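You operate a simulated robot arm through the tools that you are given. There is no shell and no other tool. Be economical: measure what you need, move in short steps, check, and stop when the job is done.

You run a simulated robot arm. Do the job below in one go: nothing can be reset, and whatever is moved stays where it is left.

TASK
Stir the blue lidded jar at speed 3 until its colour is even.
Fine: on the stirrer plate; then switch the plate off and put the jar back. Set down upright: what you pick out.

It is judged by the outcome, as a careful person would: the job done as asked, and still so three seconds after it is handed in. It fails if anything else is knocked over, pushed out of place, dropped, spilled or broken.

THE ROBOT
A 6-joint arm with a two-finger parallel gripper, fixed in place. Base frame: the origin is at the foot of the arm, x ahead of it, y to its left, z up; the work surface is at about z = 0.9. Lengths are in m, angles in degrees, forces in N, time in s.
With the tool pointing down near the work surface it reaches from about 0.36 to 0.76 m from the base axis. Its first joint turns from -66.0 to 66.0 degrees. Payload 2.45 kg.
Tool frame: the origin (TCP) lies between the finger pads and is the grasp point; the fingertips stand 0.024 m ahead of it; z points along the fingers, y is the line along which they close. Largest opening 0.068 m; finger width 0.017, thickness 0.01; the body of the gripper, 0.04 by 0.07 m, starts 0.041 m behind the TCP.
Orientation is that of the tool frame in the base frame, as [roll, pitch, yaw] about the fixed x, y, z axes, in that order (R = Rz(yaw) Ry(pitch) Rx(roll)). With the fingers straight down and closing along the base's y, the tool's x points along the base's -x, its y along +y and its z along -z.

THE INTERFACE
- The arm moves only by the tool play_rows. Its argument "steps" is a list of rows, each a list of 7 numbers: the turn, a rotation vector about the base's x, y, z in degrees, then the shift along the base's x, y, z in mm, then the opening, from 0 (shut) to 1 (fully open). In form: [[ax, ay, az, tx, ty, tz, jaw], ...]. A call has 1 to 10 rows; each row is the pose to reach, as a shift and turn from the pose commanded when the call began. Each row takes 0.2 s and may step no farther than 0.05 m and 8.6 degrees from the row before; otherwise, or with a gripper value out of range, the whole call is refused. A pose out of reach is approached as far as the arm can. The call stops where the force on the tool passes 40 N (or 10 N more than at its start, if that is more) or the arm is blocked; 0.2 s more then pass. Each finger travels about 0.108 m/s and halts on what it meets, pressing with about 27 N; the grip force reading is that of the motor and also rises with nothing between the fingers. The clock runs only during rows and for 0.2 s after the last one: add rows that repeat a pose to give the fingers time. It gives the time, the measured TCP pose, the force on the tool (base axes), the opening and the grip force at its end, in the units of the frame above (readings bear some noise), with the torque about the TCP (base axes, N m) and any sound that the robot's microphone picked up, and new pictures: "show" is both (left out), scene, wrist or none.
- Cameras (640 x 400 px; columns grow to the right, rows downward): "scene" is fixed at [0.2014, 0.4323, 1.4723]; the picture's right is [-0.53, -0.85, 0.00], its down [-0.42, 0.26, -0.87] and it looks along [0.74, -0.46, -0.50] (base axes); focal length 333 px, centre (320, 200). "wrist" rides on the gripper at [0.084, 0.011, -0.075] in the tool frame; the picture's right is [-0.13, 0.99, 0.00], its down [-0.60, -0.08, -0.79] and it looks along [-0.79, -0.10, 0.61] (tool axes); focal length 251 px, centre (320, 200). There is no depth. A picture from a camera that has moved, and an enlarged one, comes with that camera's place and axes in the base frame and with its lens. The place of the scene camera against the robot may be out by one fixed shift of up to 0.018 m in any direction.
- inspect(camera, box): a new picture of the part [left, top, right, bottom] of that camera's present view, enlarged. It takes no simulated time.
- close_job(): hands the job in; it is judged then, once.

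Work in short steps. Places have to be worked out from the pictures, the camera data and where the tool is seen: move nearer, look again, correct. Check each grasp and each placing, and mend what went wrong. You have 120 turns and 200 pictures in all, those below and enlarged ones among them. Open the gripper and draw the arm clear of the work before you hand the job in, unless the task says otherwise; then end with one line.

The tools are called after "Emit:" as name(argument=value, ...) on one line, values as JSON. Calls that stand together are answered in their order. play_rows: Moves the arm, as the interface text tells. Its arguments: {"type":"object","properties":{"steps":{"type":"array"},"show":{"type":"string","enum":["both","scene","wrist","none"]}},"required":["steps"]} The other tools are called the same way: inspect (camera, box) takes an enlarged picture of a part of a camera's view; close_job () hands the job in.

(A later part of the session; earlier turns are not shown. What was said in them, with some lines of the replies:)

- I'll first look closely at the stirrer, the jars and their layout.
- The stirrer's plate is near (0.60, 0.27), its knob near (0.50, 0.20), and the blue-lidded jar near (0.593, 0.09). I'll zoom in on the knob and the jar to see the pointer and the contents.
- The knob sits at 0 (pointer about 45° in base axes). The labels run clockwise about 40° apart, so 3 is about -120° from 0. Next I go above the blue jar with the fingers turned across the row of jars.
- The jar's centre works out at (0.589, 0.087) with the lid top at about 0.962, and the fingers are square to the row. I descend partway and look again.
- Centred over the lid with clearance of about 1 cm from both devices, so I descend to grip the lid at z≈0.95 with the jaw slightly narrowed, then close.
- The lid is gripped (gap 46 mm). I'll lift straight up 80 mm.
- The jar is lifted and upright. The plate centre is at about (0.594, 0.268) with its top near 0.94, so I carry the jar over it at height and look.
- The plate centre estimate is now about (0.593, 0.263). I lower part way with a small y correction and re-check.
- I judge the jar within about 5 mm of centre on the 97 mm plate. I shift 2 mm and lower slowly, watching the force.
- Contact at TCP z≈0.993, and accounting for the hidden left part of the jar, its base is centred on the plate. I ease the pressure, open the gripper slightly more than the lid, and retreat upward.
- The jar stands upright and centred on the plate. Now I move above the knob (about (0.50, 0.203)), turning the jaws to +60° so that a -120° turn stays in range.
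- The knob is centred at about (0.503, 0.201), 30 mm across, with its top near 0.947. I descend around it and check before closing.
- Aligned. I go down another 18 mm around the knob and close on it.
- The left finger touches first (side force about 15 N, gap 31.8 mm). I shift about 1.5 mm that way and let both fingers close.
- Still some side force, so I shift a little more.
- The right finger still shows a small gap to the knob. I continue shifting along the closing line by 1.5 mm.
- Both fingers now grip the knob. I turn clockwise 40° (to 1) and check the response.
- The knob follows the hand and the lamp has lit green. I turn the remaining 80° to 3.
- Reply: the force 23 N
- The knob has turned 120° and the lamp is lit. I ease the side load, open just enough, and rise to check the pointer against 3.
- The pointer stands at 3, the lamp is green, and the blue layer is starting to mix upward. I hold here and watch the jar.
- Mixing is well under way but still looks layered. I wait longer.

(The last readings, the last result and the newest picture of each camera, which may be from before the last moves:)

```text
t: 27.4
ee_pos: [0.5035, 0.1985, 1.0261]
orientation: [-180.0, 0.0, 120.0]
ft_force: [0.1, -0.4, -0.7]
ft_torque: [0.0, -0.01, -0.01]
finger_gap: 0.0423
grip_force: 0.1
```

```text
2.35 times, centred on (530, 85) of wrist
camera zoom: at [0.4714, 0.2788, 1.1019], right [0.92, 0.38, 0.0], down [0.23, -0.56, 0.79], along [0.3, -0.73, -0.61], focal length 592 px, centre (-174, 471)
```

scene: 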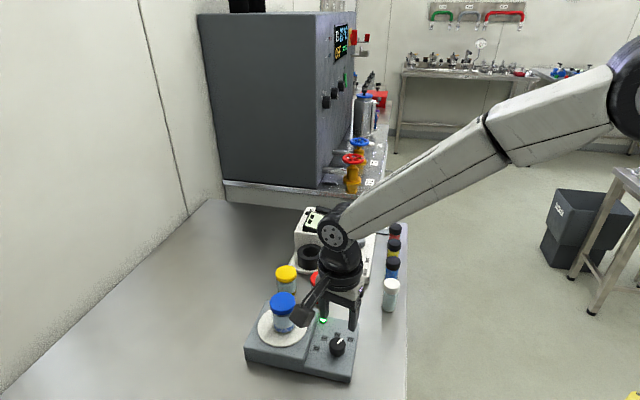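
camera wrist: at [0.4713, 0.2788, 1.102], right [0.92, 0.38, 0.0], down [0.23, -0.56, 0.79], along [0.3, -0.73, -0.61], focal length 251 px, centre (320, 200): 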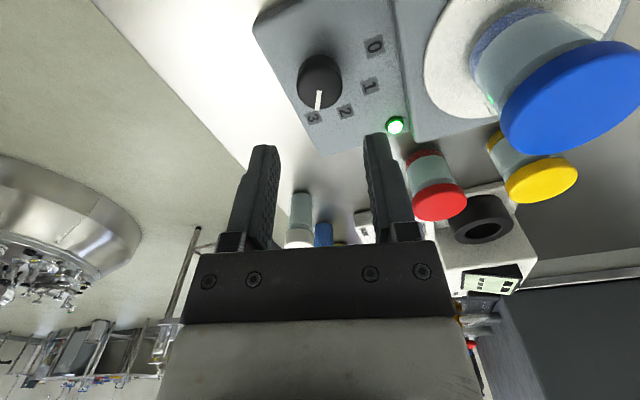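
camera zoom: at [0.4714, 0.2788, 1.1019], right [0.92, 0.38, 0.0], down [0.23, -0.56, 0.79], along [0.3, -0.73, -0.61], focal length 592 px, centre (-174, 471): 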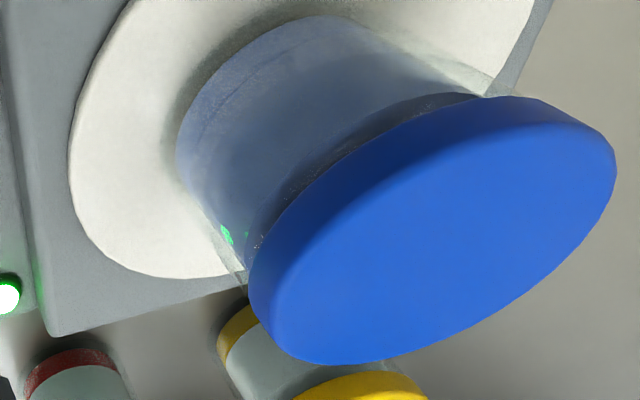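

Unchanged since 25 s apart from a faint line near the bottom. I wait a few more seconds to be sure it is stable.

Emit:
play_rows(steps=[[0, 0, 0, 0, 0, 0, 0.62], [0, 0, 0, 0, 0, 0, 0.62], [0, 0, 0, 0, 0, 0, 0.62], [0, 0, 0, 0, 0, 0, 0.62], [0, 0, 0, 0, 0, 0, 0.62], [0, 0, 0, 0, 0, 0, 0.62], [0, 0, 0, 0, 0, 0, 0.62], [0, 0, 0, 0, 0, 0, 0.62], [0, 0, 0, 0, 0, 0, 0.62], [0, 0, 0, 0, 0, 0, 0.62]], show="none")

Emit:
inspect(camera="scene", box=[265, 300, 305, 335])

Emit:
inspect(camera="wrist", box=[420, 0, 640, 170])

```text
t: 29.6
ee_pos: [0.5042, 0.1998, 1.0266]
orientation: [-179.9, 0.0, 120.0]
ft_force: [0.2, 0.2, 0.4]
ft_torque: [0.01, 0.03, -0.05]
finger_gap: 0.0422
grip_force: 0.0
```

```text
11.43 times, centred on (285, 318) of scene
camera zoom: at [0.2014, 0.4323, 1.4723], right [-0.53, -0.85, 0.0], down [-0.42, 0.26, -0.87], along [0.74, -0.46, -0.5], focal length 3807 px, centre (720, -1143)
```

zoom: 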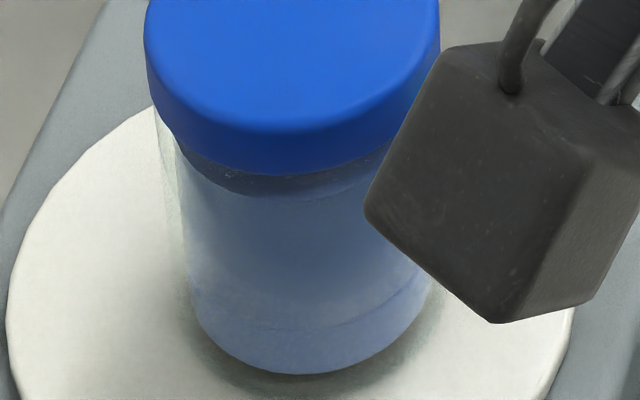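

```text
2.35 times, centred on (530, 85) of wrist
camera zoom: at [0.4714, 0.2788, 1.1019], right [0.92, 0.38, 0.0], down [0.23, -0.56, 0.79], along [0.3, -0.73, -0.61], focal length 592 px, centre (-174, 471)
```

zoom: 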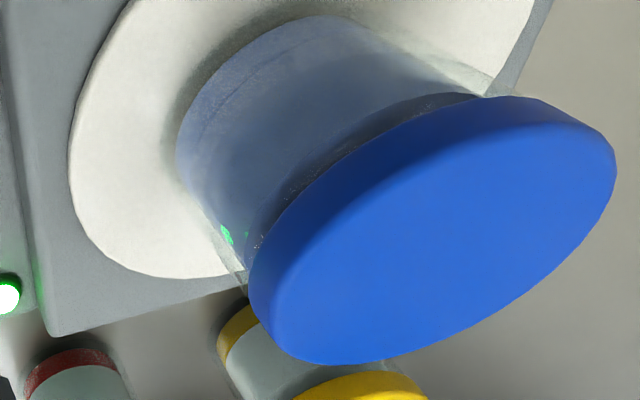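

The colour is even top to bottom and stable; only the seam line remains. I descend onto the knob and grip it to switch off.

Emit:
play_rows(steps=[[0, 0, 0, 0, 0, -30, 0.62], [0, 0, 0, 0, 0, -55, 0.62], [0, 0, 0, 0, 0, -70, 0.62], [0, 0, 0, 0, 0, -70, 0.62], [0, 0, 0, 0, 0, -70, 0.2], [0, 0, 0, 0, 0, -70, 0.2], [0, 0, 0, 0, 0, -70, 0.2]], show="wrist")

```text
t: 31.2
ee_pos: [0.5029, 0.1996, 0.9577]
orientation: [-179.8, 0.0, 119.9]
ft_force: [-11.1, -5.7, 0.3]
ft_torque: [-0.12, 0.1, 0.0]
finger_gap: 0.0289
grip_force: 43.2
camera wrist: at [0.471, 0.2791, 1.033], right [0.92, 0.38, 0.0], down [0.24, -0.56, 0.79], along [0.3, -0.73, -0.61], focal length 251 px, centre (320, 200)
```

wrist: 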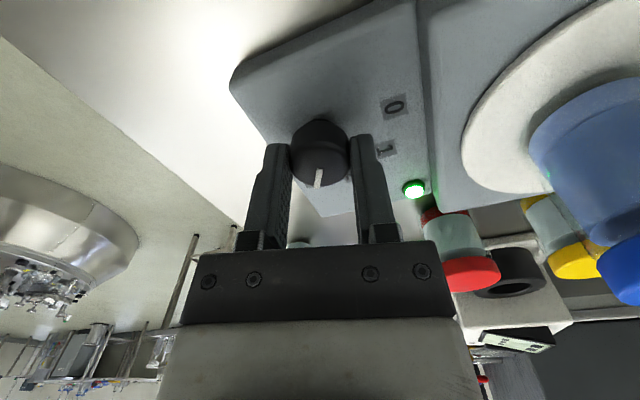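

Gripped. I turn back counter-clockwise, first 80° of the 120°.

Emit:
play_rows(steps=[[0, 0, 8, -0.4, -0.2, 0, 0.2], [0, 0, 16, -0.4, -0.2, 0, 0.2], [0, 0, 24, -0.4, -0.2, 0, 0.2], [0, 0, 32, -0.4, -0.2, 0, 0.2], [0, 0, 40, -0.4, -0.2, 0, 0.2], [0, 0, 48, -0.4, -0.2, 0, 0.2], [0, 0, 56, -0.4, -0.2, 0, 0.2], [0, 0, 64, -0.4, -0.2, 0, 0.2], [0, 0, 72, -0.4, -0.2, 0, 0.2], [0, 0, 80, -0.4, -0.2, 0, 0.2]], show="none")

```text
t: 33.4
ee_pos: [0.5029, 0.1995, 0.9581]
orientation: [-180.0, -0.1, -159.9]
ft_force: [-0.5, 0.7, -23.2]
ft_torque: [-0.28, 0.85, 0.01]
finger_gap: 0.0289
grip_force: 42.5
```

Side force is small. The last 40° to 0.

Emit:
play_rows(steps=[[0, 0, 8, 0, 0, 0, 0.2], [0, 0, 16, 0, 0, 0, 0.2], [0, 0, 24, 0, 0, 0, 0.2], [0, 0, 32, 0, 0, 0, 0.2], [0, 0, 40, 0, 0, 0, 0.2], [0, 0, 40, 0, 0, 0, 0.2]], show="wrist")

```text
t: 34.8
ee_pos: [0.5033, 0.1988, 0.9575]
orientation: [179.9, -0.2, -119.9]
ft_force: [-7.5, -1.3, -20.1]
ft_torque: [-0.14, 0.18, -0.13]
finger_gap: 0.0288
grip_force: 42.6
camera wrist: at [0.4521, 0.1333, 1.0334], right [-0.8, 0.61, 0.0], down [0.37, 0.49, 0.79], along [0.48, 0.63, -0.61], focal length 251 px, centre (320, 200)
```

wrist: 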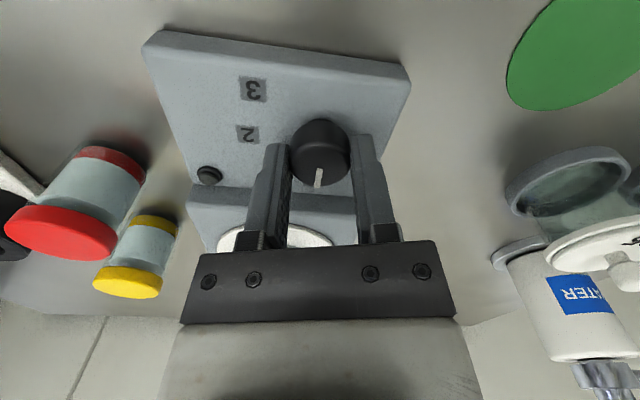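

The lamp is out. I release the knob and rise to check it.

Emit:
play_rows(steps=[[0, 0, 0, -0.3, 0, -0.5, 0.2], [0, 0, 0, -0.3, 0, -0.5, 0.7], [0, 0, 0, -0.3, 0, -0.5, 0.7], [0, 0, 0, -0.3, 0, 20, 0.7], [0, 0, 0, -0.3, 0, 50, 0.9], [0, 0, 0, -0.3, 0, 90, 1], [0, 0, 0, -0.3, 0, 130, 1], [0, 0, 0, -0.3, 0, 130, 1]])

Emit:
inspect(camera="scene", box=[235, 270, 375, 390])

```text
t: 36.6
ee_pos: [0.5047, 0.1984, 1.089]
orientation: [179.9, 0.0, -120.1]
ft_force: [0.6, -0.5, 0.4]
ft_torque: [0.0, 0.01, -0.02]
finger_gap: 0.0681
grip_force: 0.1
camera wrist: at [0.4528, 0.1323, 1.1646], right [-0.79, 0.61, 0.0], down [0.37, 0.48, 0.79], along [0.48, 0.63, -0.61], focal length 251 px, centre (320, 200)
```

scene: 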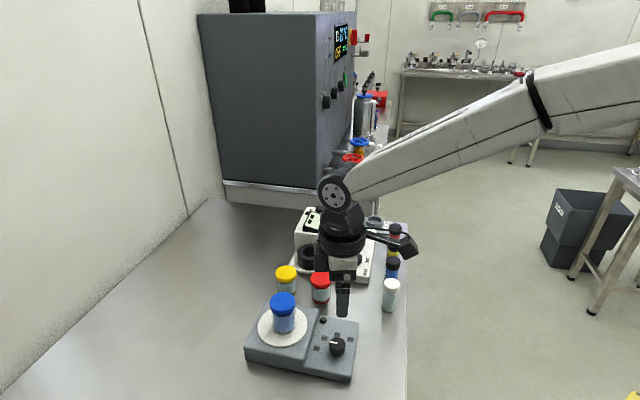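
wrist: 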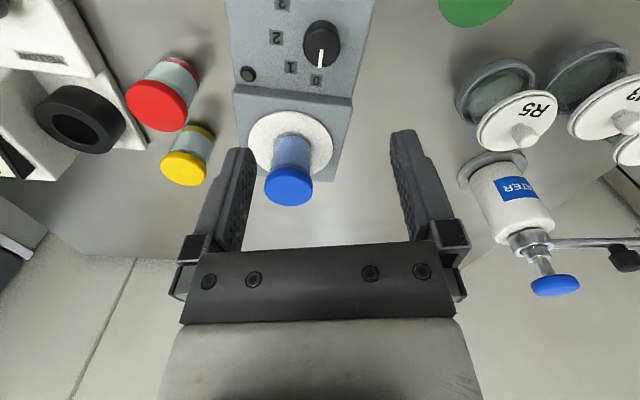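

```text
3.33 times, centred on (305, 330) of scene
camera zoom: at [0.2014, 0.4323, 1.4723], right [-0.53, -0.85, 0.0], down [-0.42, 0.26, -0.87], along [0.74, -0.46, -0.5], focal length 1110 px, centre (370, -233)
```

zoom: 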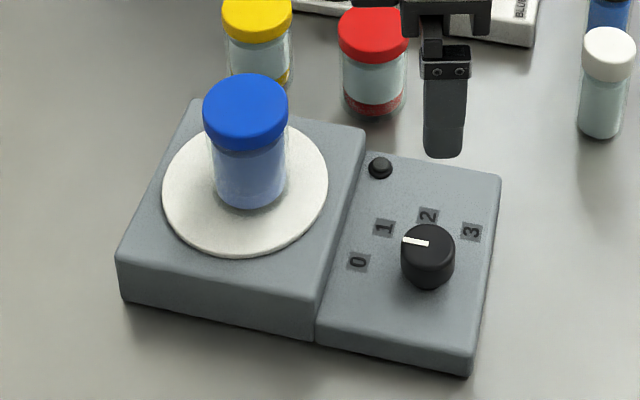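

The knob is at 0, the lamp is off and the jar is evenly blue. I return above the jar with the earlier jaw angle.

Emit:
play_rows(steps=[[0, 0, -5, 29, 21, 0, 1], [0, 0, -10, 58, 42, 0, 1], [0, 0, -15, 87.2, 62.8, 0, 1], [0, 0, -15, 87.2, 62.8, -30, 1], [0, 0, -15, 87.2, 62.8, -40, 1], [0, 0, -15, 87.2, 62.8, -40, 1]])

```text
t: 38.0
ee_pos: [0.5897, 0.2625, 1.0477]
orientation: [-179.9, 0.0, -135.0]
ft_force: [-0.4, 0.3, 0.0]
ft_torque: [0.0, 0.0, 0.0]
finger_gap: 0.0679
grip_force: 0.1
camera wrist: at [0.5232, 0.2119, 1.124], right [-0.61, 0.79, 0.0], down [0.48, 0.37, 0.79], along [0.63, 0.48, -0.61], focal length 251 px, centre (320, 200)
```

scene: 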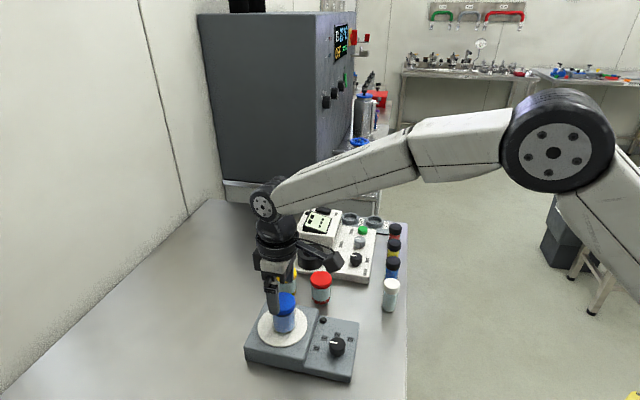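
wrist: 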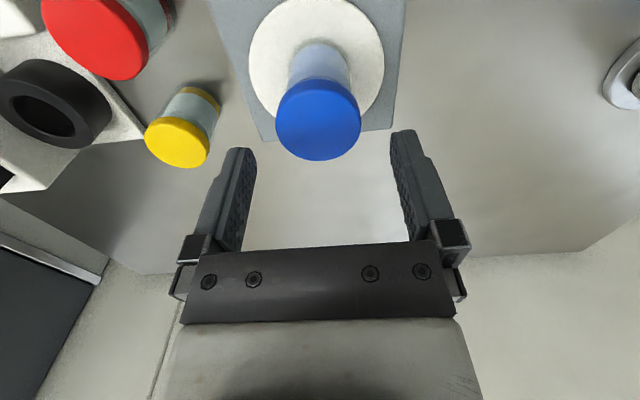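

Aligned over the lid. I descend and grip as before.

Emit:
play_rows(steps=[[0, 0, 0, 1, 0, -20, 0.95], [0, 0, 0, 1, 0, -40, 0.95], [0, 0, 0, 1, 0, -54, 0.95], [0, 0, 0, 1, 0, -54, 0.95], [0, 0, 0, 1, 0, -54, 0.6], [0, 0, 0, 1, 0, -54, 0.5], [0, 0, 0, 1, 0, -54, 0.5]], show="none")

```text
t: 39.6
ee_pos: [0.5911, 0.2621, 0.9947]
orientation: [180.0, 0.0, -134.9]
ft_force: [-0.2, 0.5, -0.6]
ft_torque: [0.04, 0.02, 0.0]
finger_gap: 0.0459
grip_force: 27.1
```

Gripped (45.9 mm). Lift and carry back over its original spot (0.589, 0.090).

Emit:
play_rows(steps=[[0, 0, 0, 0, 0, 15, 0.5], [0, 0, 0, 0, 0, 40, 0.5], [0, 0, 0, 0, 0, 60, 0.5], [0, 0, 0, 0, -20, 60, 0.5], [0, 0, 0, -1, -55, 60, 0.5], [0, 0, 0, -2, -90, 60, 0.5], [0, 0, 0, -3, -125, 60, 0.5], [0, 0, 0, -4, -155, 60, 0.5], [0, 0, 0, -4, -173, 60, 0.5], [0, 0, 0, -4, -173, 60, 0.5]])

```text
t: 41.8
ee_pos: [0.589, 0.0899, 1.053]
orientation: [-180.0, 0.0, -134.9]
ft_force: [-0.4, -0.3, -1.6]
ft_torque: [0.01, 0.02, 0.0]
finger_gap: 0.0463
grip_force: 26.8
camera wrist: at [0.5207, 0.0386, 1.1286], right [-0.61, 0.79, 0.0], down [0.48, 0.37, 0.79], along [0.63, 0.48, -0.61], focal length 251 px, centre (320, 200)
```

scene: 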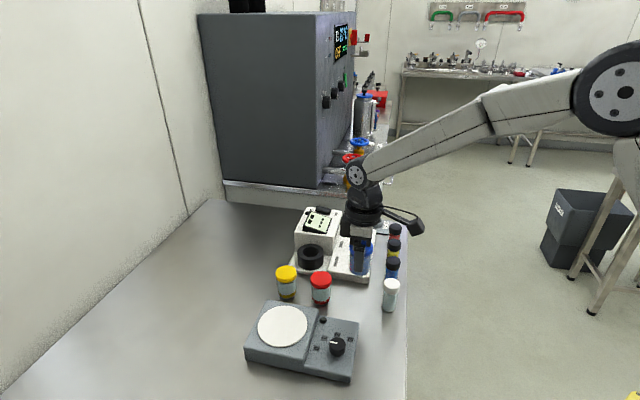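
wrist: 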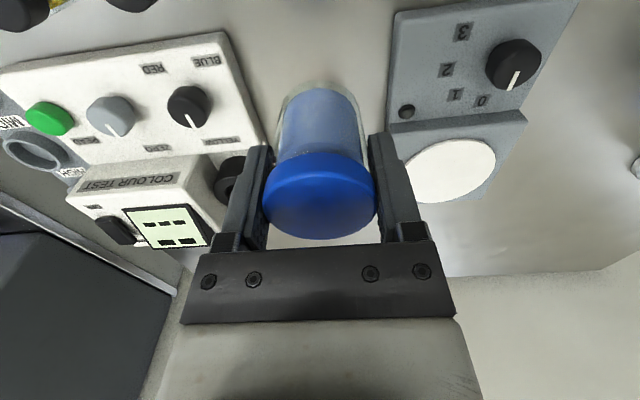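

Over the home spot with the jar upright. I lower it slowly to the table.

Emit:
play_rows(steps=[[0, 0, 0, 0, 0, -30, 0.5], [0, 0, 0, 0, 0, -60, 0.5], [0, 0, 0, 0, 0, -80, 0.5], [0, 0, 0, 0, 0, -92, 0.5], [0, 0, 0, 0, 0, -98, 0.5], [0, 0, 0, 0, 0, -101, 0.5], [0, 0, 0, 0, 0, -101, 0.5]], show="scene")

Emit:
inspect(camera="scene", box=[300, 260, 410, 350])

```text
t: 43.4
ee_pos: [0.5888, 0.0885, 0.9534]
orientation: [179.9, 0.0, -135.0]
ft_force: [-1.1, -0.2, -1.1]
ft_torque: [0.0, 0.04, -0.02]
finger_gap: 0.0462
grip_force: 27.7
```

scene: 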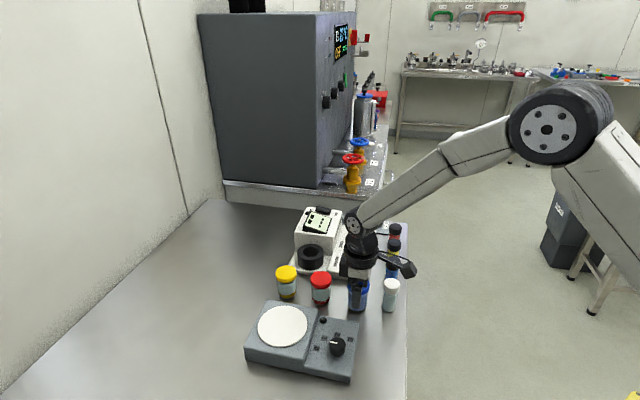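

```text
4.44 times, centred on (355, 305) of scene
camera zoom: at [0.2015, 0.4323, 1.4723], right [-0.53, -0.85, 0.0], down [-0.42, 0.26, -0.87], along [0.74, -0.46, -0.5], focal length 1480 px, centre (164, -267)
```

zoom: 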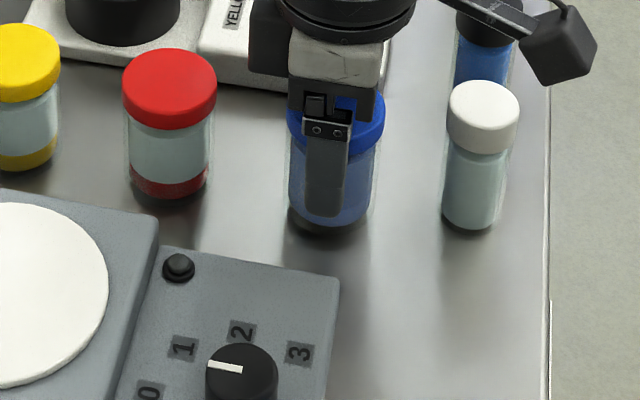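

No contact yet, so I creep down a few more millimetres.

Emit:
play_rows(steps=[[0, 0, 0, 0, 0.5, -1.5, 0.5], [0, 0, 0, 0, 0.5, -3, 0.5], [0, 0, 0, 0, 0.5, -3, 0.5]], show="none")

Emit:
inspect(camera="scene", box=[300, 260, 410, 350])

```text
t: 44.2
ee_pos: [0.588, 0.0905, 0.9493]
orientation: [179.9, 0.0, -135.0]
ft_force: [0.0, -0.7, -1.1]
ft_torque: [-0.01, 0.02, 0.0]
finger_gap: 0.0463
grip_force: 26.5
```

```text
4.44 times, centred on (355, 305) of scene
camera zoom: at [0.2015, 0.4323, 1.4723], right [-0.53, -0.85, 0.0], down [-0.42, 0.26, -0.87], along [0.74, -0.46, -0.5], focal length 1480 px, centre (164, -267)
```

zoom: 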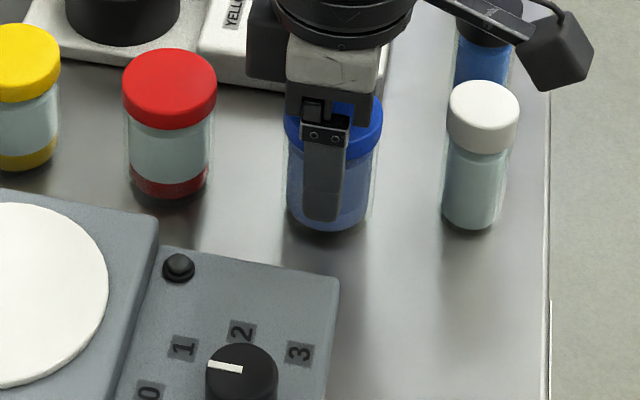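

Nearly down but the force still shows the jar's weight. I continue in sub-millimetre steps.

Emit:
play_rows(steps=[[0, 0, 0, 0, 0, -0.7, 0.5], [0, 0, 0, 0, 0, -1.4, 0.5], [0, 0, 0, 0, 0, -2, 0.5], [0, 0, 0, 0, 0, -2, 0.5]], show="none")

```text
t: 45.2
ee_pos: [0.5882, 0.09, 0.9486]
orientation: [-179.9, 0.1, -135.0]
ft_force: [-1.2, -1.3, 9.9]
ft_torque: [-0.03, 0.19, -0.01]
finger_gap: 0.0462
grip_force: 27.3
```

Contact (about 10 N). I release, then rise clear.

Emit:
play_rows(steps=[[0, 0, 0, 0, 0, 1, 0.5], [0, 0, 0, 0, 0, 1, 0.75], [0, 0, 0, 0, 0, 1, 0.92], [0, 0, 0, 0, 0, 1, 0.92], [0, 0, 0, 0, 0, 20, 0.92], [0, 0, 0, 0, 0, 60, 0.95], [0, 0, 0, 0, 0, 105, 1], [0, 0, 0, 0, 0, 150, 1], [0, 0, 0, -40, 0, 170, 1], [0, 0, 0, -85, 0, 180, 1]])

Emit:
inspect(camera="scene", box=[230, 200, 430, 390])

Emit:
inspect(camera="scene", box=[300, 260, 410, 350])

```text
t: 47.4
ee_pos: [0.5032, 0.0884, 1.1271]
orientation: [180.0, 0.0, -135.0]
ft_force: [-0.2, 0.0, -0.1]
ft_torque: [-0.02, 0.0, 0.0]
finger_gap: 0.068
grip_force: 0.1
camera wrist: at [0.4346, 0.0392, 1.2028], right [-0.61, 0.79, 0.0], down [0.48, 0.37, 0.79], along [0.63, 0.48, -0.61], focal length 251 px, centre (320, 200)
```

scene: 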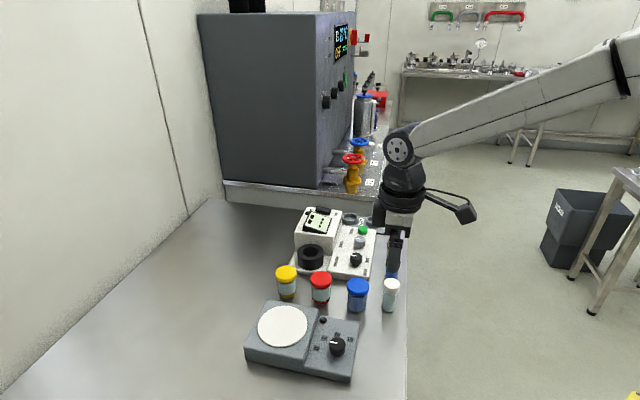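
wrist: 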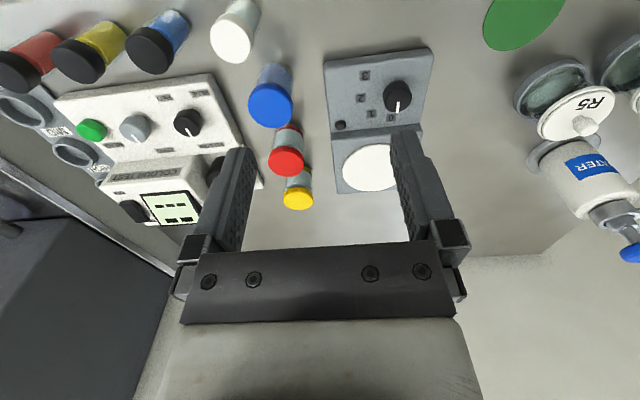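

```text
2.11 times, centred on (330, 295) of scene
camera zoom: at [0.2014, 0.4323, 1.4723], right [-0.53, -0.85, 0.0], down [-0.42, 0.26, -0.87], along [0.74, -0.46, -0.5], focal length 701 px, centre (299, 0)
```

zoom: 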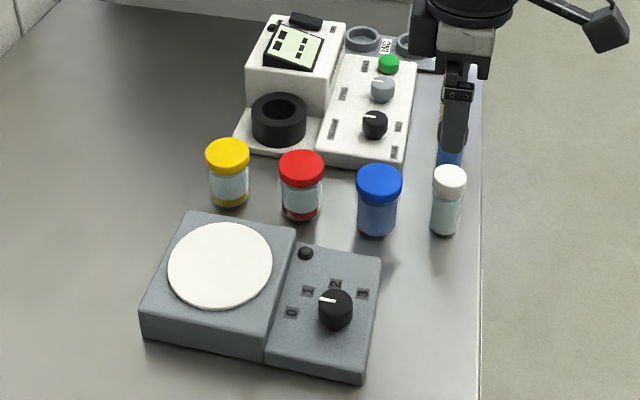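

```text
4.44 times, centred on (355, 305) of scene
camera zoom: at [0.2014, 0.4323, 1.4723], right [-0.53, -0.85, 0.0], down [-0.42, 0.26, -0.87], along [0.74, -0.46, -0.5], focal length 1480 px, centre (164, -267)
```

zoom: 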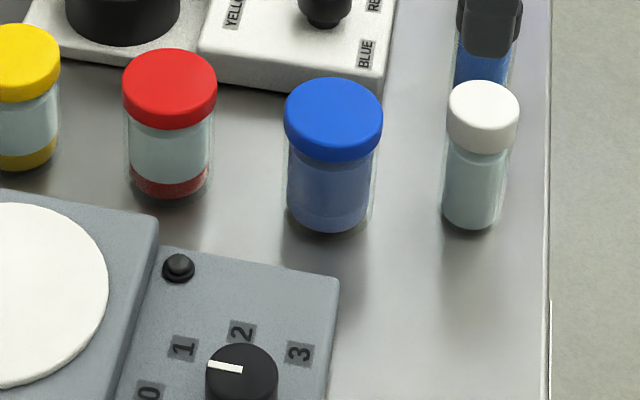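

The jar is upright within about 2 mm of its original spot and evenly blue. The plate is off and nothing else has moved. The gripper is open and clear, so I hand in.

Emit:
close_job()

```text
The job is handed in.
```

The blue-lidded jar was stirred on the plate at speed 3 until its colour was even; the plate is now off, and the jar is back upright within about 2 mm of its original spot.
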